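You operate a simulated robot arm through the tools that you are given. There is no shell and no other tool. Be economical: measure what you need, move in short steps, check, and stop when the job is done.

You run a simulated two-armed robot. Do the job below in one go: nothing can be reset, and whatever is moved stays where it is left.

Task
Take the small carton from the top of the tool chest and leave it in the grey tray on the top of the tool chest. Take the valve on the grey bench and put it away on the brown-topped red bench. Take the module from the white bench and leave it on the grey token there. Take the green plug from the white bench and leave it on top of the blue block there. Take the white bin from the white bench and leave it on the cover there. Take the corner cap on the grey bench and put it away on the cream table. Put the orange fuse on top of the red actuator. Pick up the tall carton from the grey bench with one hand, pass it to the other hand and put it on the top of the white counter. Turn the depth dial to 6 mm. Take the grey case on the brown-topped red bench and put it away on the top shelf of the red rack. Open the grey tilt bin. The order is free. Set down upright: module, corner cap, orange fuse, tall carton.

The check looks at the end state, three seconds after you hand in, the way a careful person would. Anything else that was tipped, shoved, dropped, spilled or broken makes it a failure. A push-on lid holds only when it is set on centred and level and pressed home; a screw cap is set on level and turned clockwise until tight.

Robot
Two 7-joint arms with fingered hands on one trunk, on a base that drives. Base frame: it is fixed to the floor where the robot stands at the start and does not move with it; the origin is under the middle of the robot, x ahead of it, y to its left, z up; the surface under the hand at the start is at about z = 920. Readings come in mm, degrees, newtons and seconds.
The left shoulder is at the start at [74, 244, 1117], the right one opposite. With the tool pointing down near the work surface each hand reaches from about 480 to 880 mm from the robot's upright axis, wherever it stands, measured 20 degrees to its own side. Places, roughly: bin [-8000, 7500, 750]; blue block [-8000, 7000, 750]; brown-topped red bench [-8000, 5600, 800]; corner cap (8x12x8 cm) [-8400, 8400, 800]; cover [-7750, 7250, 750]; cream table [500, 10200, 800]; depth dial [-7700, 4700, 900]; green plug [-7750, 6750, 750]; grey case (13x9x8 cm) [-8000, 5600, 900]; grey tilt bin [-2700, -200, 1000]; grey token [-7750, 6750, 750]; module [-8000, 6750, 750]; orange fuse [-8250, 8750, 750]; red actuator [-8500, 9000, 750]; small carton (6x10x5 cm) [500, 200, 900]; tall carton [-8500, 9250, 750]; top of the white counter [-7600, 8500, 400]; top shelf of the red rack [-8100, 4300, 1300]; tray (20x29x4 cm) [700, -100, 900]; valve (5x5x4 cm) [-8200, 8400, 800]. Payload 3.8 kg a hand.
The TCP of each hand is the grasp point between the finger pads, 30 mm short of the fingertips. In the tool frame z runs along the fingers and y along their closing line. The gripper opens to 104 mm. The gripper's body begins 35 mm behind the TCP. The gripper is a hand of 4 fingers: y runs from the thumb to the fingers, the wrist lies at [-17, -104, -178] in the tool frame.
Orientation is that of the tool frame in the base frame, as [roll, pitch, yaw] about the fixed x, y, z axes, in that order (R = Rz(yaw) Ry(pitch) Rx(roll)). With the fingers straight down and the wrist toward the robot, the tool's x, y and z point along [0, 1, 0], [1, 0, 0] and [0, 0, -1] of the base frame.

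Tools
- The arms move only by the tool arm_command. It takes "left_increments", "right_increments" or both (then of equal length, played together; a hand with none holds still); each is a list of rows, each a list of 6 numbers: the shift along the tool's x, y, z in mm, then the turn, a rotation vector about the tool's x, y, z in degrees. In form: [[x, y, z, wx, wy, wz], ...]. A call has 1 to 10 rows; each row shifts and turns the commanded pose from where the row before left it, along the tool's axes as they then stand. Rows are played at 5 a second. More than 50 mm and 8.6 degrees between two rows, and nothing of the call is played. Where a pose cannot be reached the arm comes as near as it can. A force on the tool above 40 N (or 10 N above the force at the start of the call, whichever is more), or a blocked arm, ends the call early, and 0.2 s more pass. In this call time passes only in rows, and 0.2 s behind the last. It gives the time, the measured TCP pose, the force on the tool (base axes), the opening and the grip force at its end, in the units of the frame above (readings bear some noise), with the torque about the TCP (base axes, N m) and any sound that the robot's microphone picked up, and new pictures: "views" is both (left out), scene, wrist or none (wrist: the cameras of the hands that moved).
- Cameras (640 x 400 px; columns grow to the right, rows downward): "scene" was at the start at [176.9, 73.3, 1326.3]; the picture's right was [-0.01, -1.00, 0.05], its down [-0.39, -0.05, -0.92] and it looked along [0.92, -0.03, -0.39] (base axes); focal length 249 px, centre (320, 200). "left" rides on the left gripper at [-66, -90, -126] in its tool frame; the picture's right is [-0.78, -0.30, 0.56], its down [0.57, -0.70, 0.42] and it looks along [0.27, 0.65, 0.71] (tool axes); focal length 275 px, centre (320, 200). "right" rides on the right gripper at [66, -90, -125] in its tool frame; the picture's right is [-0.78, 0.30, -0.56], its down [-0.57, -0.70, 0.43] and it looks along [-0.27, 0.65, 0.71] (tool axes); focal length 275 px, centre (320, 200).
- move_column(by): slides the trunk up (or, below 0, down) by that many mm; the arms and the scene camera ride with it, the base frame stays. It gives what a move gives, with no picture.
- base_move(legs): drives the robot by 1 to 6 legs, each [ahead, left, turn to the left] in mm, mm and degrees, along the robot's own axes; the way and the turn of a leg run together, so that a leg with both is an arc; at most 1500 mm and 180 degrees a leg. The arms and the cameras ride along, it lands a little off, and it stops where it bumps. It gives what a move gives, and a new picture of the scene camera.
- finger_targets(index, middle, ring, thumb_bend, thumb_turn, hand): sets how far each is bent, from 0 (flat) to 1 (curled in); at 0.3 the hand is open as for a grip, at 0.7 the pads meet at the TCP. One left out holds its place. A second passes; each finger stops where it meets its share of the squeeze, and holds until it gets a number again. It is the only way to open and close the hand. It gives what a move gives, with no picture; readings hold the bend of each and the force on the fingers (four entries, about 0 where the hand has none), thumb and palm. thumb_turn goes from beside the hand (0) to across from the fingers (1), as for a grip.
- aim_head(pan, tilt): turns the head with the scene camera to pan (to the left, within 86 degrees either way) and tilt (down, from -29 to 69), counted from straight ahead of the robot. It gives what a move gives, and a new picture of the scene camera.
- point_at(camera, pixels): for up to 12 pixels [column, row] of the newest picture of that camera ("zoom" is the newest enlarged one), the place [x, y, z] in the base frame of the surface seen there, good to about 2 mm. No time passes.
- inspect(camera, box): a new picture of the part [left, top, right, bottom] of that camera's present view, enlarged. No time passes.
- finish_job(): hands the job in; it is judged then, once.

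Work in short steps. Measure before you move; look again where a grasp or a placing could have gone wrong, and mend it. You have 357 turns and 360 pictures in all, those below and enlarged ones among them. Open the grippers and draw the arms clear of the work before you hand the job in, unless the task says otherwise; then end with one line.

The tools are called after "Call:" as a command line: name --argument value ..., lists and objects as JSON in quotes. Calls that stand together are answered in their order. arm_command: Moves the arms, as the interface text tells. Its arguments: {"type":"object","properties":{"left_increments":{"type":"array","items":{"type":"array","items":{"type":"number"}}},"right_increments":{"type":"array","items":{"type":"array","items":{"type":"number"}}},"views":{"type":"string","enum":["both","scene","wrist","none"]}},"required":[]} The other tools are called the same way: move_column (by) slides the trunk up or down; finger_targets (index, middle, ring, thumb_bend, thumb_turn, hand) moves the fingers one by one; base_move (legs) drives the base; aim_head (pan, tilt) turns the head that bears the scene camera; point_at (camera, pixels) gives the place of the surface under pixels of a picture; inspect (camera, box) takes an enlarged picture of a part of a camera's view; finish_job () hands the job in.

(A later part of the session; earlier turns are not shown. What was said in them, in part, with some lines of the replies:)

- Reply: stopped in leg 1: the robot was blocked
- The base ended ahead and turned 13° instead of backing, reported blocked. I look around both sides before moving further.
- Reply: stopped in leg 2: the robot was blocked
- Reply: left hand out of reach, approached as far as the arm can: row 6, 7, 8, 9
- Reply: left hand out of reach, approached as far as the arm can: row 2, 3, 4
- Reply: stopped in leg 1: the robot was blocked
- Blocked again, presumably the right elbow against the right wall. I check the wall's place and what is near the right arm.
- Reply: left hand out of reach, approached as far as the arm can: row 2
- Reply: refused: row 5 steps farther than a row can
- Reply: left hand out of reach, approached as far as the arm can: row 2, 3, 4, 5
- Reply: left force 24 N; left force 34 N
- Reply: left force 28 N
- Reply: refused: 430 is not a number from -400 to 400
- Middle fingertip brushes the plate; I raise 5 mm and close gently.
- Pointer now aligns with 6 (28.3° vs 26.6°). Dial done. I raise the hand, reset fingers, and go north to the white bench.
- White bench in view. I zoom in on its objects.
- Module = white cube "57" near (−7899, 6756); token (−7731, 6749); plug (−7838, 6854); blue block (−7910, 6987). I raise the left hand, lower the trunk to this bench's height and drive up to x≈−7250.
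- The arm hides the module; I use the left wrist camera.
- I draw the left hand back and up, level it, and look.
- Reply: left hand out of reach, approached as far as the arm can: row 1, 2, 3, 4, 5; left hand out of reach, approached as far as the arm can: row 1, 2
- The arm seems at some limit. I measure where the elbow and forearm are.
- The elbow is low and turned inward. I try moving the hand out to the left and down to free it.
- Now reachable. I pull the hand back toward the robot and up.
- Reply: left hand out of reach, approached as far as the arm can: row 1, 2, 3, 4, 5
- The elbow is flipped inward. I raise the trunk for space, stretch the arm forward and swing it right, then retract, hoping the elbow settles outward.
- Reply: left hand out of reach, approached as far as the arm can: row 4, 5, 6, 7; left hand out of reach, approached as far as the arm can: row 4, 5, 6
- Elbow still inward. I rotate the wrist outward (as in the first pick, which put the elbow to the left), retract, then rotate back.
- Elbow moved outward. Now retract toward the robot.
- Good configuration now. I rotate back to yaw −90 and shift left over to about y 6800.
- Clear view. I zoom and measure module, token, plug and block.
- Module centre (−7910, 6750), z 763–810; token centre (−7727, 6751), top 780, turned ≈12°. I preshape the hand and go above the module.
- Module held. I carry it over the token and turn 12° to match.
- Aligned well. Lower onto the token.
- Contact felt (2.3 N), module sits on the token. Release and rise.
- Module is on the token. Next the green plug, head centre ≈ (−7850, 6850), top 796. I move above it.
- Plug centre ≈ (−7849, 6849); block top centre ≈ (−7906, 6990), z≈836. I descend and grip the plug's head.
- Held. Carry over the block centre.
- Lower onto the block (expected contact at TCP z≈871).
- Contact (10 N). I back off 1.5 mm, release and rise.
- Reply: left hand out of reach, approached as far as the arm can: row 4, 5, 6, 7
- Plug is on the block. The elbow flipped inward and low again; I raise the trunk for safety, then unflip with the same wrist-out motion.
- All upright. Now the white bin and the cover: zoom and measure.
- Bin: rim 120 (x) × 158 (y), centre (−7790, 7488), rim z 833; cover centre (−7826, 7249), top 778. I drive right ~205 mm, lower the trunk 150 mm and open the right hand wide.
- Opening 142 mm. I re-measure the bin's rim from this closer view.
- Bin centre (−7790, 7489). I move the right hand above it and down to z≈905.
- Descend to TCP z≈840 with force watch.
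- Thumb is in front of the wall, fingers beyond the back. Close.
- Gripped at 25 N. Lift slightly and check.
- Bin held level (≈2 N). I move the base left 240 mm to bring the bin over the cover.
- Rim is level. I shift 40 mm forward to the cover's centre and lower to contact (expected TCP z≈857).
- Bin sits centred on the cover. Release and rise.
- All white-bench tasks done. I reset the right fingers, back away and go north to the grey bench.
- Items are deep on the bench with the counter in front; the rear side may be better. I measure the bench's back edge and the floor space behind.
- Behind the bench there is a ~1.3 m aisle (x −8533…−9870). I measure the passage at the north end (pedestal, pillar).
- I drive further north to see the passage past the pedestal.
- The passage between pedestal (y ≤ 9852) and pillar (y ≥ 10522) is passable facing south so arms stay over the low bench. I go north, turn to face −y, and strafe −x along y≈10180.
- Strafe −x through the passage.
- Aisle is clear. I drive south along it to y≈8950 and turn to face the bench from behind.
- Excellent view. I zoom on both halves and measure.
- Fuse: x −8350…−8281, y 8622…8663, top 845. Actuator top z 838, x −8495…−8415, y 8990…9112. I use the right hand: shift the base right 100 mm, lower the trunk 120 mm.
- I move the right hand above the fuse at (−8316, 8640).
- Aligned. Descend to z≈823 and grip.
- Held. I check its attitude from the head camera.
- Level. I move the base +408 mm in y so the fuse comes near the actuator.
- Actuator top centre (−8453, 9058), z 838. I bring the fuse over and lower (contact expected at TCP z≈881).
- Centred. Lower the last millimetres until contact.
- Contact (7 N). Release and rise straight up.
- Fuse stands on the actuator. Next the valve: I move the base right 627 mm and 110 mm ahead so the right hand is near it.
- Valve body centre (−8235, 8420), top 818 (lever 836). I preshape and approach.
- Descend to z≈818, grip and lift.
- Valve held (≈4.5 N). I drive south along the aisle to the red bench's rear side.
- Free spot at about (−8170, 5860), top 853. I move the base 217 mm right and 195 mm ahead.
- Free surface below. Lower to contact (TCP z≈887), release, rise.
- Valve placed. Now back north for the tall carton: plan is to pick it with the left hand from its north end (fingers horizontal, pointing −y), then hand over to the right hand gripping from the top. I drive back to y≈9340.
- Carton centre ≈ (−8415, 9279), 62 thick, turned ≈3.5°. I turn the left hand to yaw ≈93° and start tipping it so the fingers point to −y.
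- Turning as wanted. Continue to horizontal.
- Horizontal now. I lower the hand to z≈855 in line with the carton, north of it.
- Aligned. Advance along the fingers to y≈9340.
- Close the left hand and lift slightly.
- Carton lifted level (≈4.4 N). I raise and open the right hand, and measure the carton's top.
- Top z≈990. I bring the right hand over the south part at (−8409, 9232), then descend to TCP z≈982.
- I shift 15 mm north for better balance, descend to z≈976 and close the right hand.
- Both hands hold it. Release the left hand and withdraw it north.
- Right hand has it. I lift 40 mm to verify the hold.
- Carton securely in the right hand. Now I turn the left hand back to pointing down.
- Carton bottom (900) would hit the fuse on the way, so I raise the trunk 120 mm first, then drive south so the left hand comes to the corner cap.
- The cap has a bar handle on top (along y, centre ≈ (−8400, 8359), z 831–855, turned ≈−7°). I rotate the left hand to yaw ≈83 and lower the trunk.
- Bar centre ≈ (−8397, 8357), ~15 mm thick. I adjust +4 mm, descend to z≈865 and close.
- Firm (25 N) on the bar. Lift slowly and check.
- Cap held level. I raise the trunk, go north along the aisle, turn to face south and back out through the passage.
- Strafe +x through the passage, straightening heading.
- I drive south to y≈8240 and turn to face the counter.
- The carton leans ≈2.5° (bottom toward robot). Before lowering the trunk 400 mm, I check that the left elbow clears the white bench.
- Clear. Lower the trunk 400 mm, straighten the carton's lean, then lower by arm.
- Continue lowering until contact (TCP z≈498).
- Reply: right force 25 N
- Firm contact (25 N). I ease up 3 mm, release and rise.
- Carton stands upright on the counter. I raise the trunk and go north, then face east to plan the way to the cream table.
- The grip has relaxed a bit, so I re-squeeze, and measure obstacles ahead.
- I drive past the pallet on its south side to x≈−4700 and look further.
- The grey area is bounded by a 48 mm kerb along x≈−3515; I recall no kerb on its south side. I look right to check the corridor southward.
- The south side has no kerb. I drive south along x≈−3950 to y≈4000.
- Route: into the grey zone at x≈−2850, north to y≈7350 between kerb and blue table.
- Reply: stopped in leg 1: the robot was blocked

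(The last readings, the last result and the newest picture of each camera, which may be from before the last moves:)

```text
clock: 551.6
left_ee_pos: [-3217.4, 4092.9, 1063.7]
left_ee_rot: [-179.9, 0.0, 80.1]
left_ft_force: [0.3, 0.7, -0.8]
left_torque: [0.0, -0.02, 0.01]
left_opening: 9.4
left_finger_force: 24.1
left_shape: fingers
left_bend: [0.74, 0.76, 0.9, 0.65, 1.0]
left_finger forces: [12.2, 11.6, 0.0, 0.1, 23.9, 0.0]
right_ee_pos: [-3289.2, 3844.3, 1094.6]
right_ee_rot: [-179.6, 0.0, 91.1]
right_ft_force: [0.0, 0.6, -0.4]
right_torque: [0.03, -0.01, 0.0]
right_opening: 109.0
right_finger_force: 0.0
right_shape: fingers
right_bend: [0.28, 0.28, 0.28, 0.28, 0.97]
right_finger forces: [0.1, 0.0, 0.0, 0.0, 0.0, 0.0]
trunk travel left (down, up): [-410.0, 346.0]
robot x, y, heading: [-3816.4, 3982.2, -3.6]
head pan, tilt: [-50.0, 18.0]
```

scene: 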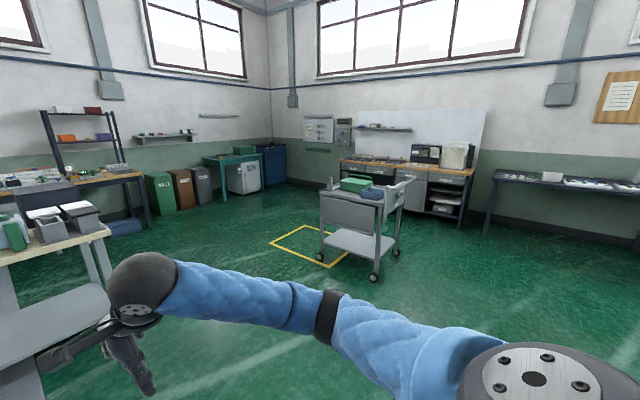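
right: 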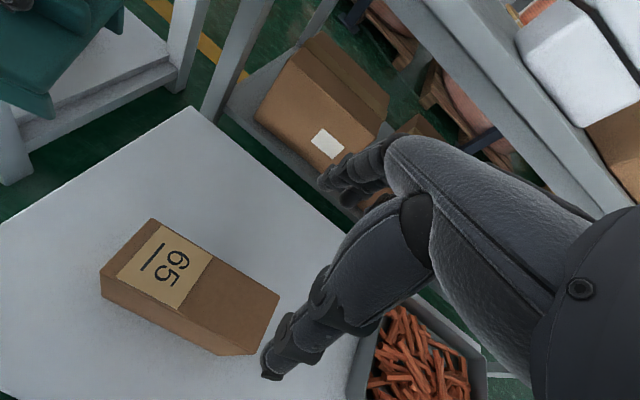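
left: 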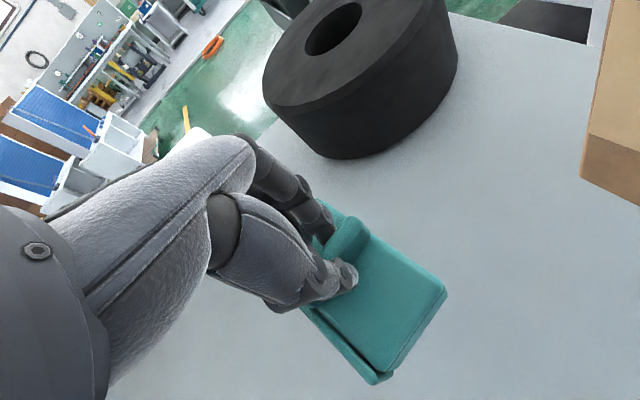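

Blocked, likely by the kerb's end. I look down ahead-left.

Call:
aim_head --pan 15 --tilt 60

Call:
point_at --camera "scene" --pixels '[[320, 150], [250, 150], [200, 200], [250, 250], [300, 250], [350, 250], [300, 300], [200, 300], [400, 200], [320, 330], [250, 330], [400, 300]]'

```text
clock: 553.0
left_ee_pos: [-3217.7, 4093.1, 1064.9]
left_ee_rot: [-179.8, 0.0, 80.2]
left_ft_force: [-0.2, 1.2, -0.5]
left_torque: [-0.02, 0.0, 0.01]
left_opening: 9.5
left_finger_force: 24.2
left_shape: fingers
left_bend: [0.74, 0.76, 0.9, 0.65, 1.0]
left_finger forces: [12.2, 11.6, 0.1, 0.0, 24.0, 0.0]
right_ee_pos: [-3289.6, 3843.6, 1093.8]
right_ee_rot: [-179.6, 0.0, 91.1]
right_ft_force: [0.7, 0.1, 0.3]
right_torque: [0.01, 0.03, -0.01]
right_opening: 108.9
right_finger_force: 0.0
right_shape: fingers
right_bend: [0.28, 0.28, 0.28, 0.28, 0.97]
right_finger forces: [0.0, 0.0, 0.0, 0.0, 0.0, 0.1]
trunk travel left (down, up): [-410.0, 346.0]
robot x, y, heading: [-3810.8, 3985.6, -3.6]
head pan, tilt: [15.0, 60.0]
```

scene: 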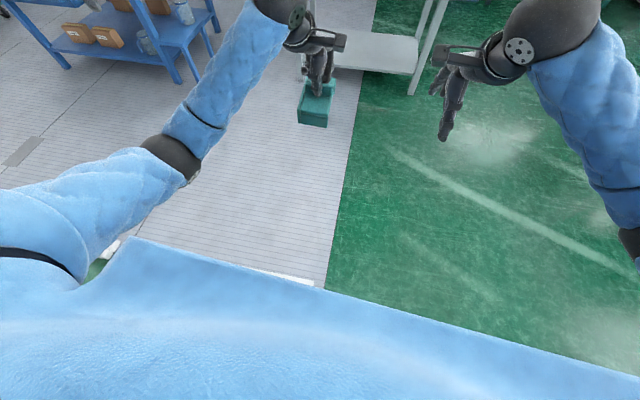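

```text
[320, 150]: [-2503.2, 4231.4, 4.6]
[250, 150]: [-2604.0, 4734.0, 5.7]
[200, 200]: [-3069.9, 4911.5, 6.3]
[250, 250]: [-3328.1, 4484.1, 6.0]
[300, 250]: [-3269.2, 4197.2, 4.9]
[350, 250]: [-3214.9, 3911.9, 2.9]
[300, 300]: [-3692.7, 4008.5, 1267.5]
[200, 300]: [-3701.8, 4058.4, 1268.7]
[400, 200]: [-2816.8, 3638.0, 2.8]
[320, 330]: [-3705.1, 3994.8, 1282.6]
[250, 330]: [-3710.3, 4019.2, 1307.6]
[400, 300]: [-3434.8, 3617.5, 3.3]
```

Call:
point_at --camera "scene" --pixels '[[412, 92], [312, 75], [345, 40], [412, 65], [315, 283], [190, 78]]'

Call:
base_move --legs '[[-60, 0, 3.6], [0, -260, 0], [900, 0, 0]]'

```text
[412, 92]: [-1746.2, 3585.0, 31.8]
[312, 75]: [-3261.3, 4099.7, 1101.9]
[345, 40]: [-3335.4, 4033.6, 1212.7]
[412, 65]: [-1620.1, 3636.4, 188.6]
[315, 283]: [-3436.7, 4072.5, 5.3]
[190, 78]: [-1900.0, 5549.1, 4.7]
```

```text
clock: 559.7
left_ee_pos: [-2396.3, 3887.2, 1063.9]
left_ee_rot: [-179.8, 0.1, 84.4]
left_ft_force: [0.3, -0.3, -0.4]
left_torque: [-0.03, 0.03, 0.0]
left_opening: 9.5
left_finger_force: 23.9
left_shape: fingers
left_bend: [0.74, 0.76, 0.9, 0.65, 1.0]
left_finger forces: [12.3, 11.5, 0.1, 0.0, 23.8, 0.0]
right_ee_pos: [-2450.4, 3633.1, 1093.9]
right_ee_rot: [-179.6, -0.1, 95.3]
right_ft_force: [-0.9, 0.0, 1.4]
right_torque: [-0.01, 0.06, 0.0]
right_opening: 108.8
right_finger_force: 0.1
right_shape: fingers
right_bend: [0.28, 0.28, 0.28, 0.28, 0.97]
right_finger forces: [0.0, 0.0, 0.0, 0.0, 0.1, 0.0]
trunk travel left (down, up): [-410.0, 346.0]
robot x, y, heading: [-2981.0, 3733.1, 0.5]
head pan, tilt: [15.0, 60.0]
```

scene: 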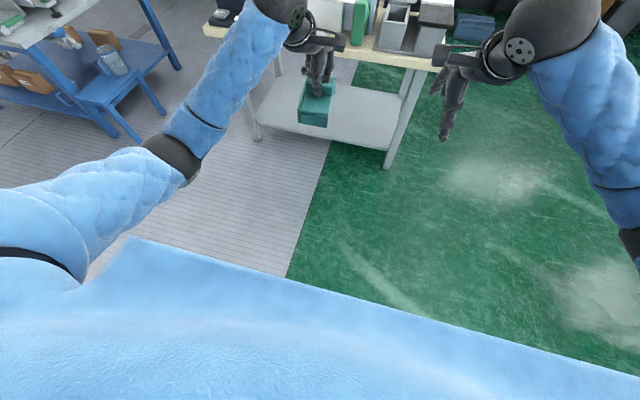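

Past the kerb end. Turn north and drive to y≈7380.

Call:
base_move --legs '[[60, 0, 89.5], [1400, 0, 0], [1400, 0, 0], [800, 0, 0]]'

Call:
aim_head --pan -45 --tilt 20

Call:
point_at --camera "scene" --pixels '[[320, 200], [320, 250], [250, 230], [400, 250], [450, 230], [200, 230], [280, 180], [350, 180], [400, 180], [150, 250]]'

```text
clock: 581.0
left_ee_pos: [-3040.3, 7983.3, 1063.6]
left_ee_rot: [-179.9, 0.1, 173.0]
left_ft_force: [0.3, 0.5, -0.3]
left_torque: [-0.01, 0.0, 0.02]
left_opening: 8.8
left_finger_force: 23.0
left_shape: fingers
left_bend: [0.74, 0.76, 0.9, 0.65, 1.0]
left_finger forces: [11.9, 10.9, 0.0, 0.0, 22.7, 0.1]
right_ee_pos: [-2785.7, 7923.3, 1093.6]
right_ee_rot: [-179.6, 0.0, -176.1]
right_ft_force: [-0.3, -0.1, -0.2]
right_torque: [-0.04, 0.0, 0.0]
right_opening: 109.1
right_finger_force: 0.0
right_shape: fingers
right_bend: [0.28, 0.28, 0.28, 0.28, 0.97]
right_finger forces: [0.0, 0.1, 0.0, 0.0, 0.1, 0.1]
trunk travel left (down, up): [-410.0, 346.0]
robot x, y, heading: [-2906.1, 7392.0, 89.1]
head pan, tilt: [15.0, 60.0]
```

scene: 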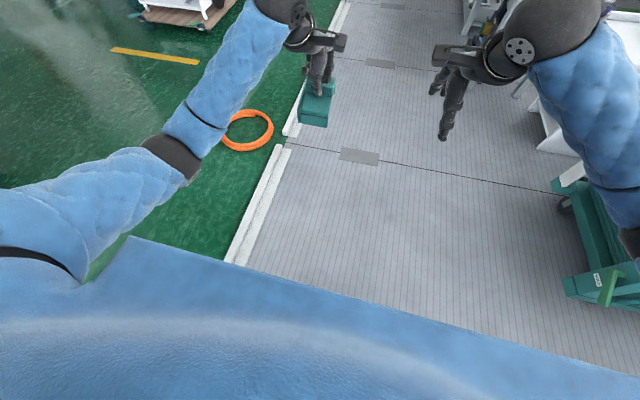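

```text
clock: 582.3
left_ee_pos: [-3038.7, 7982.4, 1063.9]
left_ee_rot: [-179.8, 0.0, 173.1]
left_ft_force: [0.2, 1.2, -0.7]
left_torque: [0.02, -0.01, -0.01]
left_opening: 8.6
left_finger_force: 22.8
left_shape: fingers
left_bend: [0.74, 0.76, 0.9, 0.65, 1.0]
left_finger forces: [11.8, 11.0, 0.0, 0.0, 22.7, 0.0]
right_ee_pos: [-2785.7, 7922.0, 1095.1]
right_ee_rot: [-179.6, 0.0, -176.1]
right_ft_force: [0.3, -0.2, -0.1]
right_torque: [0.0, -0.03, 0.0]
right_opening: 108.9
right_finger_force: 0.0
right_shape: fingers
right_bend: [0.28, 0.28, 0.28, 0.28, 0.97]
right_finger forces: [0.1, 0.0, 0.0, 0.0, 0.0, 0.1]
trunk travel left (down, up): [-410.0, 346.0]
robot x, y, heading: [-2902.5, 7396.7, 89.0]
head pan, tilt: [-45.0, 20.0]
```

scene: 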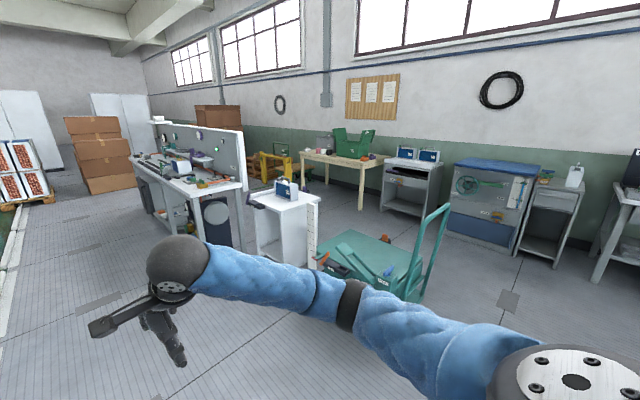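

```text
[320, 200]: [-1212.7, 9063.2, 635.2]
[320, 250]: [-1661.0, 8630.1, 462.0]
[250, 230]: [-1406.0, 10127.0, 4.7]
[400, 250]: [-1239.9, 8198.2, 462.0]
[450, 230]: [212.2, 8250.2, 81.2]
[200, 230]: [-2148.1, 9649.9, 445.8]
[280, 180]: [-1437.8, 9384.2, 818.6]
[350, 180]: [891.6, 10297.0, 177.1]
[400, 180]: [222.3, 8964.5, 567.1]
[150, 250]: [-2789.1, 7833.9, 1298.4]
```

Call:
inspect --camera "scene" --box '[240, 110, 440, 240]'

Call:
point_at --camera "scene" --pixels '[[302, 157], [364, 166], [384, 158], [361, 208], [320, 158], [345, 162], [372, 160], [340, 150], [302, 185], [270, 180], [392, 165], [430, 215]]'

```text
3.08 times, centred on (340, 175) of scene
```

zoom: 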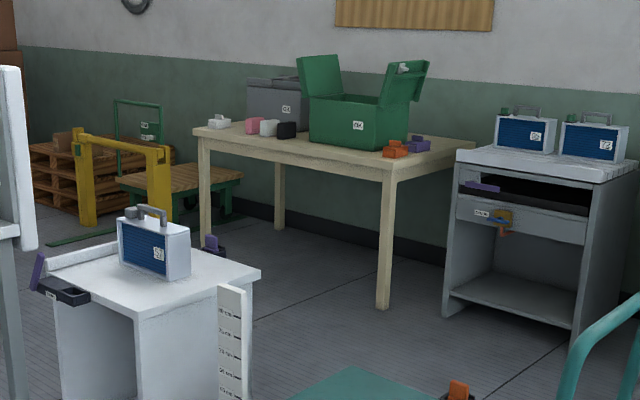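

```text
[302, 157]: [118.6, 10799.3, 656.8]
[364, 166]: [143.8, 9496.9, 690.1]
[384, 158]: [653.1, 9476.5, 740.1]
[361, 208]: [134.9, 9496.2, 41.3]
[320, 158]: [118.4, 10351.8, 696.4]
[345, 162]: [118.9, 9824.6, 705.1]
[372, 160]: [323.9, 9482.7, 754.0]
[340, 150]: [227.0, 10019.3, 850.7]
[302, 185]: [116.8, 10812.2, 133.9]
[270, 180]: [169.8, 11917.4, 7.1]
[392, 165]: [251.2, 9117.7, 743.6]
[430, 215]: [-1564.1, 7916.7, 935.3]
```

I back up 190 mm, cross east at y≈7200 to x≈−450, then go north to y≈9300.

Call:
base_move --legs '[[-190, 0, 1], [0, -1230, 0], [0, -1220, 0], [1300, 0, 0], [800, 0, 0]]'

Call:
aim_head --pan -40 --tilt 35

```text
clock: 605.5
left_ee_pos: [-574.0, 9894.8, 1063.3]
left_ee_rot: [-179.8, 0.1, 172.9]
left_ft_force: [0.5, -0.6, -1.7]
left_torque: [0.01, -0.02, 0.02]
left_opening: 9.1
left_finger_force: 22.9
left_shape: fingers
left_bend: [0.74, 0.76, 0.9, 0.65, 1.0]
left_finger forces: [11.7, 10.9, 0.1, 0.0, 22.8, 0.0]
right_ee_pos: [-322.5, 9835.8, 1093.6]
right_ee_rot: [-179.6, 0.1, -176.1]
right_ft_force: [0.2, -0.1, -0.2]
right_torque: [0.0, 0.0, -0.01]
right_opening: 109.0
right_finger_force: 0.1
right_shape: fingers
right_bend: [0.28, 0.28, 0.28, 0.28, 0.97]
right_finger forces: [0.1, 0.1, 0.0, 0.0, 0.1, 0.1]
trunk travel left (down, up): [-410.0, 346.0]
robot x, y, heading: [-437.8, 9303.8, 89.2]
head pan, tilt: [-45.0, 20.0]
```

scene: 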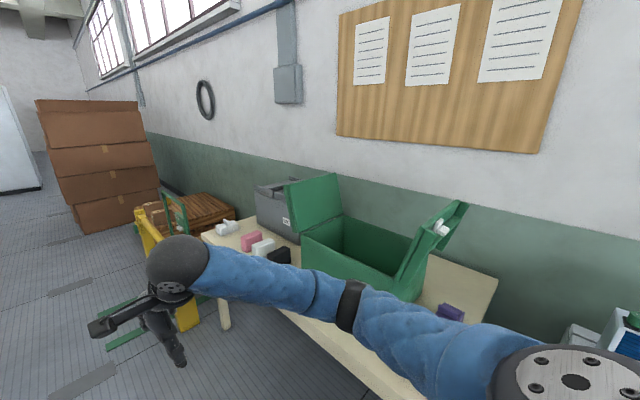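

```text
clock: 606.3
left_ee_pos: [-573.6, 9895.5, 1063.9]
left_ee_rot: [-179.8, 0.1, 172.9]
left_ft_force: [0.4, -0.1, -0.8]
left_torque: [0.0, -0.04, 0.02]
left_opening: 8.9
left_finger_force: 22.8
left_shape: fingers
left_bend: [0.74, 0.76, 0.9, 0.65, 1.0]
left_finger forces: [11.7, 11.0, 0.0, 0.1, 22.8, 0.1]
right_ee_pos: [-321.1, 9834.3, 1094.9]
right_ee_rot: [-179.6, 0.1, -176.1]
right_ft_force: [0.5, -0.1, 0.5]
right_torque: [0.03, -0.01, 0.0]
right_opening: 109.1
right_finger_force: 0.0
right_shape: fingers
right_bend: [0.28, 0.28, 0.28, 0.28, 0.97]
right_finger forces: [0.1, 0.1, 0.1, 0.0, 0.1, 0.0]
trunk travel left (down, up): [-410.0, 346.0]
robot x, y, heading: [-433.9, 9306.2, 89.0]
head pan, tilt: [-40.0, 35.0]
```

scene: 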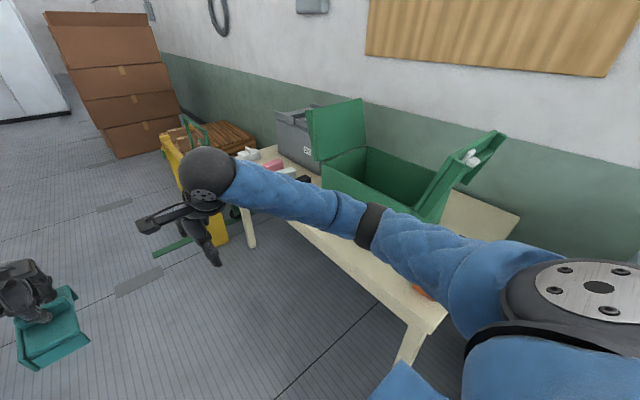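

I move west a bit and north, then turn to face the cream table.

Call:
base_move --legs '[[0, 230, 0], [430, 0, 0], [0, 0, -89]]'

Call:
aim_head --pan 0 --tilt 35

```text
clock: 614.1
left_ee_pos: [-73.3, 9888.2, 1065.4]
left_ee_rot: [-179.9, 0.1, 83.3]
left_ft_force: [0.3, 0.3, -0.7]
left_torque: [-0.02, 0.0, -0.01]
left_opening: 8.9
left_finger_force: 22.4
left_shape: fingers
left_bend: [0.74, 0.76, 0.9, 0.66, 1.0]
left_finger forces: [11.5, 10.4, 0.1, 0.0, 22.3, 0.1]
right_ee_pos: [-131.3, 9635.8, 1095.5]
right_ee_rot: [-179.6, 0.0, 94.2]
right_ft_force: [0.2, 0.6, 0.0]
right_torque: [-0.01, 0.05, 0.02]
right_opening: 109.0
right_finger_force: 0.0
right_shape: fingers
right_bend: [0.28, 0.28, 0.28, 0.28, 0.97]
right_finger forces: [0.1, 0.0, 0.1, 0.0, 0.0, 0.0]
trunk travel left (down, up): [-410.0, 346.0]
robot x, y, heading: [-659.6, 9747.7, -0.5]
head pan, tilt: [-40.0, 35.0]
```

scene: 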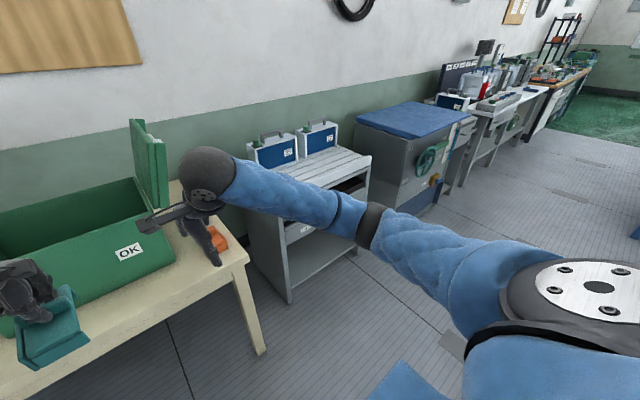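

```text
clock: 615.1
left_ee_pos: [-72.2, 9888.1, 1064.5]
left_ee_rot: [-179.8, 0.1, 83.3]
left_ft_force: [0.3, -0.6, -1.2]
left_torque: [0.03, -0.01, -0.02]
left_opening: 8.6
left_finger_force: 22.0
left_shape: fingers
left_bend: [0.74, 0.76, 0.9, 0.66, 1.0]
left_finger forces: [11.6, 10.6, 0.0, 0.1, 22.1, 0.1]
right_ee_pos: [-130.1, 9635.9, 1093.6]
right_ee_rot: [-179.6, -0.1, 94.2]
right_ft_force: [0.2, 0.1, -0.1]
right_torque: [-0.02, -0.02, 0.01]
right_opening: 109.3
right_finger_force: 0.1
right_shape: fingers
right_bend: [0.28, 0.28, 0.28, 0.28, 0.97]
right_finger forces: [0.0, 0.1, 0.1, 0.1, 0.0, 0.1]
trunk travel left (down, up): [-410.0, 346.0]
robot x, y, heading: [-661.1, 9747.4, -0.4]
head pan, tilt: [0.0, 35.0]
```

scene: 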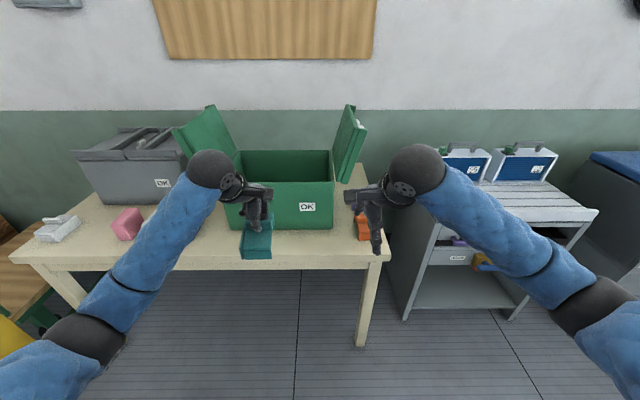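

Call:
point_at --camera "scene" --pixels '[[310, 262], [310, 250], [310, 232], [300, 215], [180, 262], [185, 240], [160, 225], [212, 232], [340, 245], [225, 228], [100, 230], [90, 255]]'

Call:
inspect --camera "scene" --box '[20, 160, 400, 290]'

```text
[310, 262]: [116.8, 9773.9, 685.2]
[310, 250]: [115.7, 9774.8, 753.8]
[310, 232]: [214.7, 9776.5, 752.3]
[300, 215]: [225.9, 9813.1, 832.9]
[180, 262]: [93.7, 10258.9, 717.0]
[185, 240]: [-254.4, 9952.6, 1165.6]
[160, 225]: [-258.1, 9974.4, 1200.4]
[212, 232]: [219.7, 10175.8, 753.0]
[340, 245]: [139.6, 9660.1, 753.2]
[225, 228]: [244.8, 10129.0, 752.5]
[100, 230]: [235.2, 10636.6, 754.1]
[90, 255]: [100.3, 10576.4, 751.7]
```

```text
1.68 times, centred on (210, 225) of scene
```

zoom: 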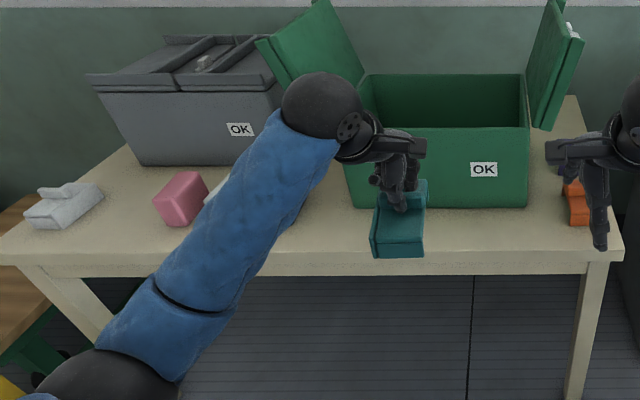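

Front strip is 112 mm deep (x 112–225), so I rotate the cap 90° (long side along y) and place it at about (165, 9950). First rotate the left hand.

Call:
arm_command --left_increments '[[0, 0, 0, 0, 0, 8.3], [0, 0, 0, 0, 0, 8.3], [0, 0, 0, 0, 0, 8.3], [0, 0, 0, 0, 0, 8.3], [0, 0, 0, 0, 0, 8.3], [0, 0, 0, 0, 0, 8.3], [0, 0, 0, 0, 0, 8.3], [0, 0, 0, 0, 0, 8.3], [0, 0, 0, 0, 0, 8.3], [0, 0, 0, 0, 0, 8.3]]' --views "none"

Call:
base_move --legs '[[250, 50, 0.4]]'

Call:
aim_head --pan 10 --tilt 45

```text
clock: 617.4
left_ee_pos: [-71.8, 9888.6, 1063.7]
left_ee_rot: [179.9, 0.3, 0.2]
left_ft_force: [0.5, 0.1, -1.9]
left_torque: [-0.01, 0.03, 0.0]
left_opening: 8.5
left_finger_force: 22.4
left_shape: fingers
left_bend: [0.74, 0.76, 0.9, 0.66, 1.0]
left_finger forces: [11.7, 10.6, 0.0, 0.0, 22.3, 0.1]
right_ee_pos: [-129.2, 9635.8, 1095.0]
right_ee_rot: [-179.5, -0.1, 94.3]
right_ft_force: [0.5, 0.6, 0.7]
right_torque: [0.01, 0.04, 0.03]
right_opening: 109.0
right_finger_force: 0.1
right_shape: fingers
right_bend: [0.28, 0.28, 0.28, 0.28, 0.97]
right_finger forces: [0.0, 0.0, 0.1, 0.1, 0.0, 0.1]
trunk travel left (down, up): [-410.0, 346.0]
robot x, y, heading: [-659.5, 9746.2, -0.7]
head pan, tilt: [0.0, 35.0]
```

```text
clock: 619.2
left_ee_pos: [175.5, 9939.2, 1062.9]
left_ee_rot: [-180.0, 0.3, 0.7]
left_ft_force: [0.7, -0.5, -1.6]
left_torque: [-0.05, 0.06, -0.01]
left_opening: 8.8
left_finger_force: 22.5
left_shape: fingers
left_bend: [0.74, 0.76, 0.9, 0.66, 1.0]
left_finger forces: [11.6, 10.5, 0.0, 0.0, 22.4, 0.0]
right_ee_pos: [119.0, 9687.3, 1093.4]
right_ee_rot: [-179.7, 0.0, 94.7]
right_ft_force: [0.4, 0.1, 0.6]
right_torque: [-0.03, 0.05, 0.02]
right_opening: 109.1
right_finger_force: 0.0
right_shape: fingers
right_bend: [0.28, 0.28, 0.28, 0.28, 0.97]
right_finger forces: [0.1, 0.2, 0.1, 0.0, 0.1, 0.0]
trunk travel left (down, up): [-410.0, 346.0]
robot x, y, heading: [-408.8, 9793.0, -0.2]
head pan, tilt: [0.0, 35.0]
```

scene: 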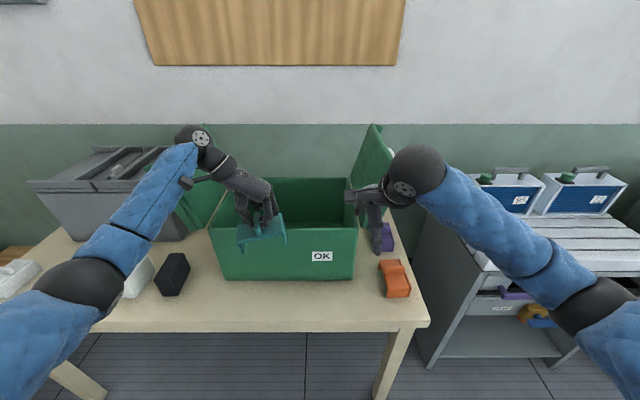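

```text
clock: 619.9
left_ee_pos: [173.8, 9940.4, 1063.9]
left_ee_rot: [180.0, 0.1, 0.7]
left_ft_force: [-0.1, 0.0, -0.6]
left_torque: [0.0, -0.01, -0.01]
left_opening: 8.7
left_finger_force: 22.5
left_shape: fingers
left_bend: [0.74, 0.76, 0.9, 0.66, 1.0]
left_finger forces: [11.6, 10.6, 0.0, 0.0, 22.3, 0.1]
right_ee_pos: [116.9, 9686.5, 1095.2]
right_ee_rot: [-179.7, -0.1, 94.7]
right_ft_force: [0.9, 0.7, -0.3]
right_torque: [0.01, 0.03, -0.02]
right_opening: 108.9
right_finger_force: 0.0
right_shape: fingers
right_bend: [0.28, 0.28, 0.28, 0.28, 0.97]
right_finger forces: [0.1, 0.1, 0.0, 0.1, 0.0, 0.1]
trunk travel left (down, up): [-410.0, 346.0]
robot x, y, heading: [-411.1, 9793.7, 0.2]
head pan, tilt: [10.0, 45.0]
```

scene: 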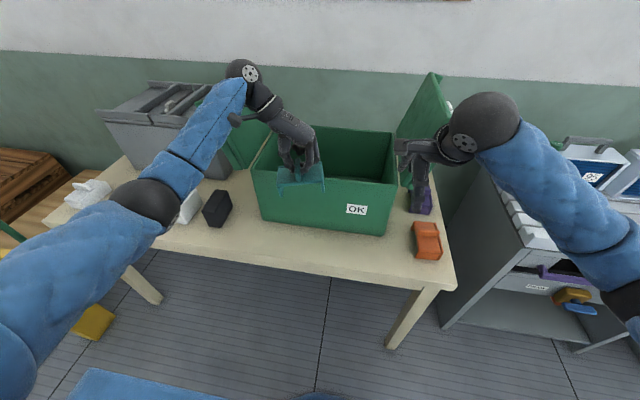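

Call:
inspect --camera "scene" --box '[230, 110, 400, 280]'

Call:
point_at --camera "scene" --pixels '[[280, 172], [322, 172], [280, 190], [322, 190], [300, 180], [264, 215], [385, 232], [300, 240], [300, 258], [218, 222], [245, 215], [300, 268]]'

```text
2.35 times, centred on (315, 195) of scene
```

zoom: 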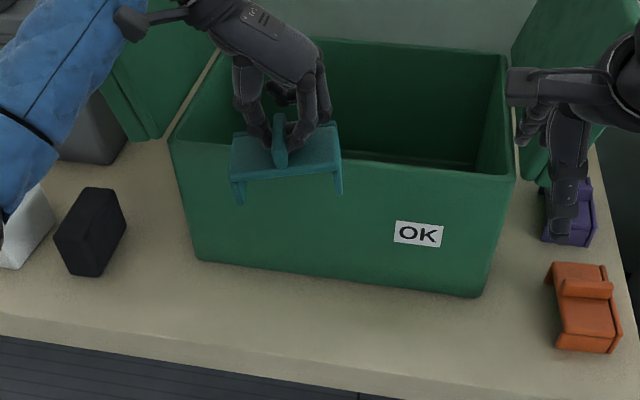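

```text
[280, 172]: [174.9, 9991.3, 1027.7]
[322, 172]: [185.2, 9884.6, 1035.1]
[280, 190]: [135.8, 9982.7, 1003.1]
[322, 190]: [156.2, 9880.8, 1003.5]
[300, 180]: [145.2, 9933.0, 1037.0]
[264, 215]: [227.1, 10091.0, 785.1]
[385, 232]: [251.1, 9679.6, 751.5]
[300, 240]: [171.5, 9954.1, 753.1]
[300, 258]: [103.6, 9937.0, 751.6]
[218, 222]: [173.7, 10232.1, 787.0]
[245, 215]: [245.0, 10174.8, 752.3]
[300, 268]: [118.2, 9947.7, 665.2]
```

Cap leans ≈4° (left end low). I correct the tilt, shift 9 mm toward the edge and lower the trunk 150 mm.

Call:
arm_command --left_increments '[[-9, 0, 0, 3.5, 0, 0]]' --views "none"

Call:
move_column --by -150

Call:
aim_head --pan 10 --tilt 45

Call:
inspect --camera "scene" --box '[220, 120, 400, 290]'

```text
clock: 620.3
left_ee_pos: [164.2, 9938.8, 1064.5]
left_ee_rot: [-176.5, 0.3, 0.6]
left_ft_force: [-0.4, 1.2, -1.4]
left_torque: [-0.01, -0.03, 0.03]
left_opening: 8.9
left_finger_force: 22.0
left_shape: fingers
left_bend: [0.74, 0.76, 0.9, 0.66, 1.0]
left_finger forces: [11.5, 10.6, 0.0, 0.0, 22.3, 0.1]
right_ee_pos: [117.8, 9688.1, 1094.8]
right_ee_rot: [-179.8, -0.1, 94.7]
right_ft_force: [0.1, -0.5, -0.5]
right_torque: [-0.02, -0.04, 0.02]
right_opening: 109.0
right_finger_force: 0.1
right_shape: fingers
right_bend: [0.28, 0.28, 0.28, 0.28, 0.97]
right_finger forces: [0.0, 0.1, 0.0, 0.0, 0.0, 0.0]
trunk travel left (down, up): [-410.0, 346.0]
robot x, y, heading: [-413.4, 9795.5, -0.2]
head pan, tilt: [10.0, 45.0]
```

```text
clock: 622.0
left_ee_pos: [164.9, 9940.2, 913.9]
left_ee_rot: [-176.6, 0.2, 0.8]
left_ft_force: [-0.1, 0.0, -0.9]
left_torque: [0.01, 0.03, 0.01]
left_opening: 8.5
left_finger_force: 22.4
left_shape: fingers
left_bend: [0.74, 0.76, 0.9, 0.66, 1.0]
left_finger forces: [11.5, 10.7, 0.0, 0.0, 22.4, 0.0]
right_ee_pos: [117.0, 9685.7, 945.0]
right_ee_rot: [-179.6, 0.0, 94.7]
right_ft_force: [-0.9, 0.0, -0.2]
right_torque: [0.03, 0.01, -0.02]
right_opening: 109.0
right_finger_force: 0.1
right_shape: fingers
right_bend: [0.28, 0.28, 0.28, 0.28, 0.97]
right_finger forces: [0.0, 0.1, 0.1, 0.1, 0.0, 0.0]
trunk travel left (down, up): [-260.0, 496.0]
robot x, y, heading: [-412.9, 9792.4, -0.2]
head pan, tilt: [10.0, 45.0]
```

```text
clock: 622.6
left_ee_pos: [165.2, 9939.9, 913.7]
left_ee_rot: [-176.5, 0.3, 0.7]
left_ft_force: [0.7, -0.2, -0.1]
left_torque: [0.0, 0.04, -0.01]
left_opening: 8.5
left_finger_force: 22.6
left_shape: fingers
left_bend: [0.74, 0.76, 0.9, 0.66, 1.0]
left_finger forces: [11.5, 10.8, 0.1, 0.1, 22.4, 0.0]
right_ee_pos: [117.7, 9687.6, 944.7]
right_ee_rot: [-179.6, 0.0, 94.7]
right_ft_force: [-0.7, -0.5, -0.6]
right_torque: [0.0, 0.0, 0.0]
right_opening: 108.6
right_finger_force: 0.0
right_shape: fingers
right_bend: [0.28, 0.28, 0.28, 0.28, 0.97]
right_finger forces: [0.0, 0.0, 0.0, 0.1, 0.0, 0.0]
trunk travel left (down, up): [-260.0, 496.0]
robot x, y, heading: [-413.1, 9796.8, -0.2]
head pan, tilt: [10.0, 45.0]
```

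scene: 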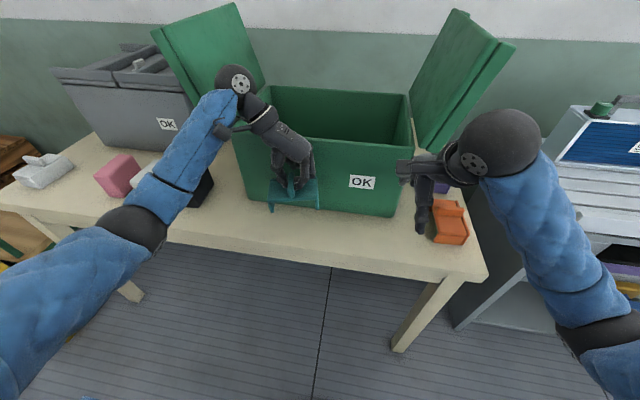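

```text
2.35 times, centred on (310, 205) of scene
```

zoom: 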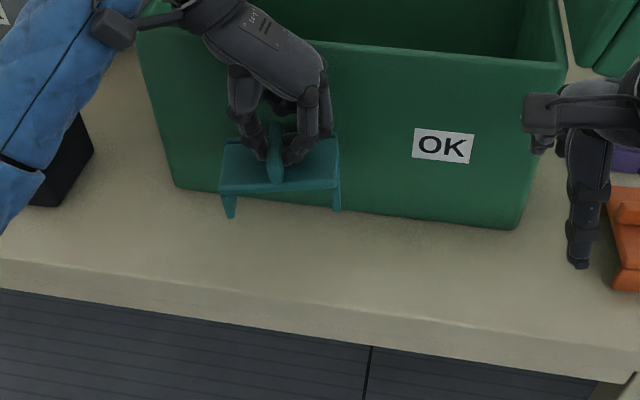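

Call:
point_at --camera "scene" --pixels '[[340, 140], [380, 148], [340, 190], [250, 130], [300, 150], [308, 160], [285, 130], [275, 185], [315, 188], [275, 207], [317, 207], [300, 190]]'

```text
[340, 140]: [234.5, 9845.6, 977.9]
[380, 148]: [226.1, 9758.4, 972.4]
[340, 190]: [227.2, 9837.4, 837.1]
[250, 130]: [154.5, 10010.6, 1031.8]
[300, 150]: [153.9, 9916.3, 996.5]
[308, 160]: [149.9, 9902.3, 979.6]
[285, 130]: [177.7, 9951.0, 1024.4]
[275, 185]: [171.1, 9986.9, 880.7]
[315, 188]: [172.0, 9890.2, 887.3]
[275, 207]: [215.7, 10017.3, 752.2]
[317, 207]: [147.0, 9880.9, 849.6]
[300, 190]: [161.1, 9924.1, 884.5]
```

I measure the cap's corners on the zoomed picture to judge its tilt.

Call:
inspect --camera "scene" --box '[255, 160, 335, 220]'

Call:
point_at --camera "zoom" --pixels '[[115, 215], [480, 200], [120, 150], [470, 150], [140, 300], [490, 290], [140, 190], [470, 180], [130, 240], [480, 235]]'

```text
6.67 times, centred on (295, 190) of scene
```

zoom: 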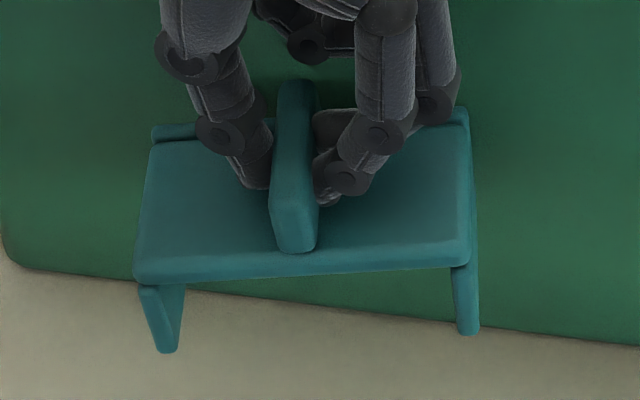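

```text
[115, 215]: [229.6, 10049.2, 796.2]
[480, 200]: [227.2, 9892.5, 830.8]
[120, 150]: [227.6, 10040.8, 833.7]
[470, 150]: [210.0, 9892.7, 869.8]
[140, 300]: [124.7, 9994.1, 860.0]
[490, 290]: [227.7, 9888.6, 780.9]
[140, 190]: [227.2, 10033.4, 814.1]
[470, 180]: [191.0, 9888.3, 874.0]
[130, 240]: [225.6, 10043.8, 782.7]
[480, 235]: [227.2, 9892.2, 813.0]
```

Call:
point_at --camera "zoom" --pixels '[[150, 262], [455, 250], [165, 155], [455, 130], [165, 345], [467, 328], [220, 258], [400, 255], [180, 200], [430, 190], [295, 230], [295, 100]]'

```text
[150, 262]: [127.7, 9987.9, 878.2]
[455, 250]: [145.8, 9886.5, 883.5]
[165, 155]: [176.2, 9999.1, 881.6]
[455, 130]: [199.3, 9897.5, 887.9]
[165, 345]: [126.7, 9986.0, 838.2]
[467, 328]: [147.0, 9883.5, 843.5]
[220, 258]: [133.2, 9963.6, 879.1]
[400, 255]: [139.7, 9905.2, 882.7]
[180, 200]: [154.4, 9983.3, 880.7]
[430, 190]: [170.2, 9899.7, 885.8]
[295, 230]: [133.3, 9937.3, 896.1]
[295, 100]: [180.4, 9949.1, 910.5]
```

The cap leans left ≈3° and forward ≈4°. I correct both and lower to near the table.

Call:
arm_command --left_increments '[[-3, 0, 0, 3.2, -4, 0], [0, 0, 30, 0, 0, 0], [0, 0, 25, 0, 0, 0]]' --views "none"

Call:
inspect --camera "scene" --box '[255, 170, 335, 250]'

```text
clock: 623.5
left_ee_pos: [157.0, 9947.4, 856.9]
left_ee_rot: [-173.3, 4.1, 1.0]
left_ft_force: [-0.1, 0.5, -1.0]
left_torque: [-0.02, 0.0, 0.06]
left_opening: 8.6
left_finger_force: 22.7
left_shape: fingers
left_bend: [0.74, 0.76, 0.9, 0.66, 1.0]
left_finger forces: [11.5, 10.9, 0.0, 0.0, 22.4, 0.0]
right_ee_pos: [118.6, 9687.8, 944.5]
right_ee_rot: [-179.5, 0.0, 94.6]
right_ft_force: [-0.2, -0.5, 0.6]
right_torque: [0.0, 0.0, 0.03]
right_opening: 108.9
right_finger_force: 0.0
right_shape: fingers
right_bend: [0.28, 0.28, 0.28, 0.28, 0.97]
right_finger forces: [0.0, 0.0, 0.0, 0.0, 0.0, 0.0]
trunk travel left (down, up): [-260.0, 496.0]
robot x, y, heading: [-412.7, 9794.9, 0.1]
head pan, tilt: [10.0, 45.0]
```

```text
5.00 times, centred on (295, 210) of scene
```

zoom: 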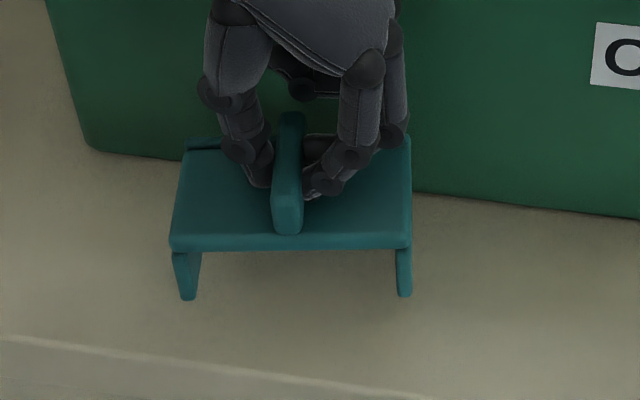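

Call:
point_at --camera "zoom" --pixels '[[180, 235], [400, 235], [195, 160], [400, 155], [188, 295], [404, 292], [300, 330], [290, 355]]'

```text
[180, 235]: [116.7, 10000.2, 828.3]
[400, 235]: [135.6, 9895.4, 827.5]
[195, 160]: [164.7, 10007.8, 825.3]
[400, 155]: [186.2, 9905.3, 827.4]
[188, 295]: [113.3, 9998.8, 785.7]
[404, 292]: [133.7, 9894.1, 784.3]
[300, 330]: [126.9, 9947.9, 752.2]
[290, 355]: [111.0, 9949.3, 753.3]
```

Level now. I shift 6 mm inward and lower to contact.

Call:
arm_command --left_increments '[[7, 0, 12, 0, 0, 0], [1, 2, 8, 0, 0, 0], [0, 0, 4, 0, 0, 0], [0, 0, 3, 0, 0, 0]]' --views "none"

Call:
inspect --camera "scene" --box '[255, 180, 335, 260]'

```text
clock: 624.5
left_ee_pos: [164.6, 9948.3, 830.3]
left_ee_rot: [-173.3, 4.1, 1.0]
left_ft_force: [-0.8, -0.4, -1.4]
left_torque: [0.0, 0.01, 0.0]
left_opening: 8.7
left_finger_force: 22.8
left_shape: fingers
left_bend: [0.74, 0.76, 0.9, 0.66, 1.0]
left_finger forces: [11.5, 11.0, 0.1, 0.0, 22.6, 0.0]
right_ee_pos: [116.8, 9686.5, 944.3]
right_ee_rot: [-179.6, 0.0, 94.7]
right_ft_force: [0.1, 0.2, -0.6]
right_torque: [-0.02, 0.01, -0.04]
right_opening: 109.2
right_finger_force: 0.2
right_shape: fingers
right_bend: [0.28, 0.28, 0.28, 0.28, 0.97]
right_finger forces: [0.0, 0.1, 0.0, 0.0, 0.0, 0.0]
trunk travel left (down, up): [-260.0, 496.0]
robot x, y, heading: [-411.8, 9797.8, -0.0]
head pan, tilt: [10.0, 45.0]
```

```text
5.00 times, centred on (295, 220) of scene
```

zoom: 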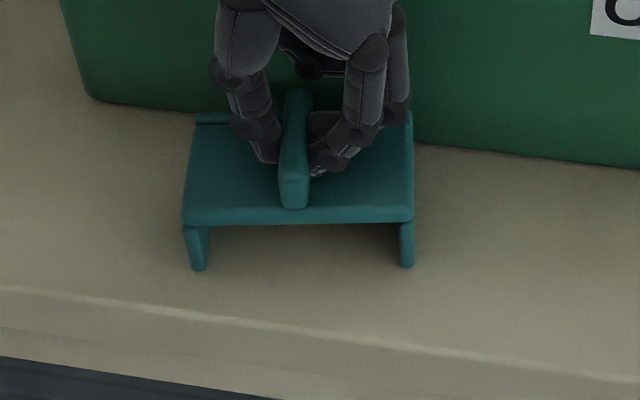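

Almost down. Lower a few more mm until contact.

Call:
arm_command --left_increments '[[0, 0, 2, 0, 0, 0], [0, 0, 2, 0, 0, 0], [0, 0, 1, 0, 0, 0]]' --views "none"

```text
clock: 625.2
left_ee_pos: [164.0, 9948.3, 830.2]
left_ee_rot: [-173.5, 3.8, 1.1]
left_ft_force: [1.7, -0.7, 16.4]
left_torque: [0.12, -0.01, 0.02]
left_opening: 8.6
left_finger_force: 26.2
left_shape: fingers
left_bend: [0.74, 0.77, 0.9, 0.66, 1.0]
left_finger forces: [13.3, 13.0, 0.0, 0.1, 25.7, 0.0]
right_ee_pos: [117.9, 9686.7, 945.3]
right_ee_rot: [-179.7, -0.1, 94.7]
right_ft_force: [-0.1, -0.8, -0.2]
right_torque: [0.01, -0.03, 0.02]
right_opening: 108.9
right_finger_force: 0.2
right_shape: fingers
right_bend: [0.28, 0.28, 0.28, 0.28, 0.97]
right_finger forces: [0.0, 0.0, 0.0, 0.0, 0.0, 0.1]
trunk travel left (down, up): [-260.0, 496.0]
robot x, y, heading: [-414.1, 9795.6, -0.2]
head pan, tilt: [10.0, 45.0]
```

Contact (16 N). Ease 2 mm, release, rise.

Call:
arm_command --left_increments '[[0, 0, -2, 0, 0, 0]]' --views "none"

Call:
finger_targets --hand "left" --index 0.55 --middle 0.55 --thumb_bend 0.5

Call:
arm_command --left_increments '[[0, 0, -20, 0, 0, 0], [0, 0, -40, 0, 0, 0], [0, 0, -45, -3, 2, 0], [0, 0, -45, -3.5, 2, 0]]' --views "scene"

Call:
inspect --camera "scene" --box '[230, 160, 370, 270]'

```text
clock: 625.6
left_ee_pos: [163.8, 9948.2, 830.6]
left_ee_rot: [-173.4, 4.1, 1.1]
left_ft_force: [5.6, -0.4, 15.0]
left_torque: [0.09, -0.09, 0.03]
left_opening: 8.8
left_finger_force: 26.1
left_shape: fingers
left_bend: [0.74, 0.77, 0.9, 0.66, 1.0]
left_finger forces: [13.2, 13.7, 0.0, 0.0, 25.5, 0.1]
right_ee_pos: [117.7, 9687.2, 944.8]
right_ee_rot: [-179.6, 0.0, 94.7]
right_ft_force: [0.1, 0.3, 0.0]
right_torque: [-0.04, -0.01, 0.0]
right_opening: 109.0
right_finger_force: 0.1
right_shape: fingers
right_bend: [0.28, 0.28, 0.28, 0.28, 0.97]
right_finger forces: [0.1, 0.0, 0.0, 0.1, 0.0, 0.1]
trunk travel left (down, up): [-260.0, 496.0]
robot x, y, heading: [-415.1, 9794.7, 0.0]
head pan, tilt: [10.0, 45.0]
```

```text
clock: 626.6
left_ee_pos: [163.0, 9948.9, 831.1]
left_ee_rot: [-173.3, 4.0, 1.0]
left_ft_force: [-1.2, 3.7, 24.3]
left_torque: [-0.15, 0.08, -0.02]
left_opening: 35.0
left_finger_force: 11.7
left_shape: fingers
left_bend: [0.64, 0.6, 0.9, 0.5, 1.0]
left_finger forces: [13.8, 10.0, 0.0, 0.0, 0.0, 0.0]
right_ee_pos: [115.5, 9686.4, 946.0]
right_ee_rot: [-179.7, 0.0, 94.6]
right_ft_force: [-0.1, -0.4, -1.0]
right_torque: [0.01, -0.01, 0.01]
right_opening: 109.0
right_finger_force: 0.0
right_shape: fingers
right_bend: [0.28, 0.28, 0.28, 0.28, 0.97]
right_finger forces: [0.0, 0.0, 0.0, 0.0, 0.0, 0.1]
trunk travel left (down, up): [-260.0, 496.0]
robot x, y, heading: [-416.2, 9794.1, -0.4]
head pan, tilt: [10.0, 45.0]
```

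```text
clock: 627.6
left_ee_pos: [171.0, 9934.2, 979.1]
left_ee_rot: [-179.8, 0.1, 0.9]
left_ft_force: [0.4, -0.1, -0.5]
left_torque: [-0.03, -0.02, -0.03]
left_opening: 46.2
left_finger_force: 0.0
left_shape: fingers
left_bend: [0.55, 0.55, 0.9, 0.5, 1.0]
left_finger forces: [0.0, 0.0, 0.1, 0.1, 0.0, 0.0]
right_ee_pos: [116.7, 9687.3, 945.0]
right_ee_rot: [-179.7, 0.0, 94.7]
right_ft_force: [-0.1, 0.2, 0.2]
right_torque: [0.0, -0.01, -0.01]
right_opening: 109.2
right_finger_force: 0.1
right_shape: fingers
right_bend: [0.28, 0.28, 0.28, 0.28, 0.97]
right_finger forces: [0.0, 0.0, 0.0, 0.1, 0.0, 0.0]
trunk travel left (down, up): [-260.0, 496.0]
robot x, y, heading: [-411.4, 9792.2, -0.2]
head pan, tilt: [10.0, 45.0]
```

scene: 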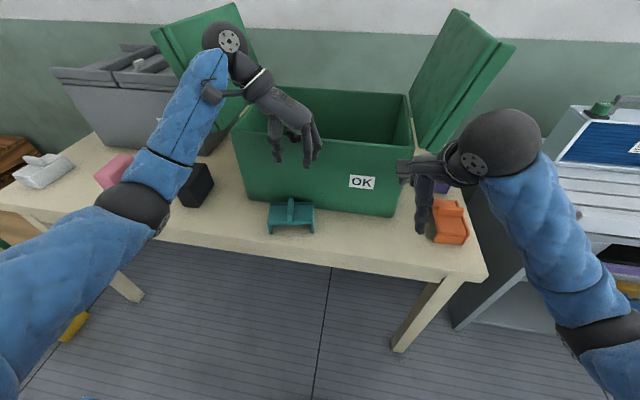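

```text
3.64 times, centred on (300, 215) of scene
```

zoom: 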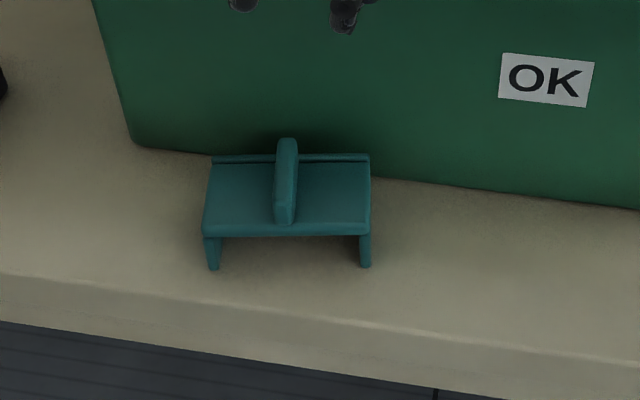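

Corner cap stands upright on the cream table. All items are done; I open the hands, raise the trunk and back away.

Call:
finger_targets --hand "left" --index 0.3 --middle 0.3 --ring 0.3 --thumb_bend 0.3

Call:
move_column --by 120

Call:
base_move --legs '[[-350, 0, 0]]'

```text
clock: 628.6
left_ee_pos: [172.4, 9935.8, 980.0]
left_ee_rot: [-179.9, 0.2, 0.8]
left_ft_force: [0.3, 0.1, -0.5]
left_torque: [-0.02, -0.01, 0.03]
left_opening: 104.1
left_finger_force: 0.1
left_shape: fingers
left_bend: [0.3, 0.3, 0.3, 0.3, 0.97]
left_finger forces: [0.1, 0.1, 0.0, 0.0, 0.0, 0.0]
right_ee_pos: [117.1, 9687.6, 944.1]
right_ee_rot: [-179.6, 0.1, 94.7]
right_ft_force: [-0.4, -0.2, -0.7]
right_torque: [0.0, -0.01, 0.03]
right_opening: 109.1
right_finger_force: 0.1
right_shape: fingers
right_bend: [0.28, 0.28, 0.28, 0.28, 0.97]
right_finger forces: [0.0, 0.0, 0.1, 0.1, 0.1, 0.0]
trunk travel left (down, up): [-260.0, 496.0]
robot x, y, heading: [-412.5, 9799.1, -0.4]
head pan, tilt: [10.0, 45.0]
```

```text
clock: 630.1
left_ee_pos: [174.6, 9933.5, 1098.4]
left_ee_rot: [-179.8, 0.4, 0.9]
left_ft_force: [0.9, 1.0, -0.5]
left_torque: [0.0, 0.03, 0.01]
left_opening: 104.1
left_finger_force: 0.0
left_shape: fingers
left_bend: [0.3, 0.3, 0.3, 0.3, 0.97]
left_finger forces: [0.0, 0.0, 0.0, 0.1, 0.0, 0.1]
right_ee_pos: [118.2, 9688.0, 1064.2]
right_ee_rot: [-179.6, 0.0, 94.6]
right_ft_force: [-0.3, -0.6, 0.7]
right_torque: [-0.01, -0.01, 0.01]
right_opening: 108.9
right_finger_force: 0.1
right_shape: fingers
right_bend: [0.28, 0.28, 0.28, 0.28, 0.97]
right_finger forces: [0.0, 0.0, 0.0, 0.0, 0.1, 0.0]
trunk travel left (down, up): [-380.0, 376.0]
robot x, y, heading: [-413.8, 9792.2, -0.2]
head pan, tilt: [10.0, 45.0]
```

```text
clock: 632.4
left_ee_pos: [-172.5, 9930.4, 1098.3]
left_ee_rot: [-179.8, 0.1, 0.3]
left_ft_force: [-1.2, -0.1, 0.2]
left_torque: [-0.05, -0.04, 0.02]
left_opening: 104.2
left_finger_force: 0.1
left_shape: fingers
left_bend: [0.3, 0.3, 0.3, 0.3, 0.97]
left_finger forces: [0.0, 0.0, 0.1, 0.0, 0.0, 0.0]
right_ee_pos: [-232.1, 9685.2, 1064.9]
right_ee_rot: [-179.8, 0.0, 94.2]
right_ft_force: [-0.3, 0.0, -1.0]
right_torque: [-0.02, -0.03, -0.02]
right_opening: 109.0
right_finger_force: 0.1
right_shape: fingers
right_bend: [0.28, 0.28, 0.28, 0.28, 0.97]
right_finger forces: [0.0, 0.1, 0.0, 0.0, 0.0, 0.0]
trunk travel left (down, up): [-380.0, 376.0]
robot x, y, heading: [-760.0, 9796.1, -0.7]
head pan, tilt: [10.0, 45.0]
```

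scene: 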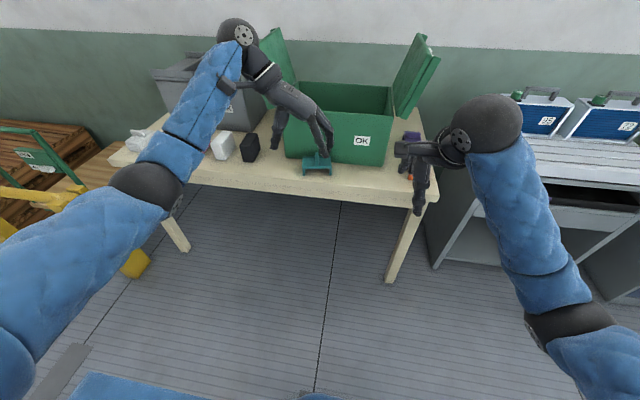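

The picture shows the cap upright on the table, both hands open and clear of the work. I hand the job in.

Call:
finish_job

```text
The job is handed in.
```

All eleven tasks were carried out and the job is handed in; I did not go back at the end to recheck the earlier placements.
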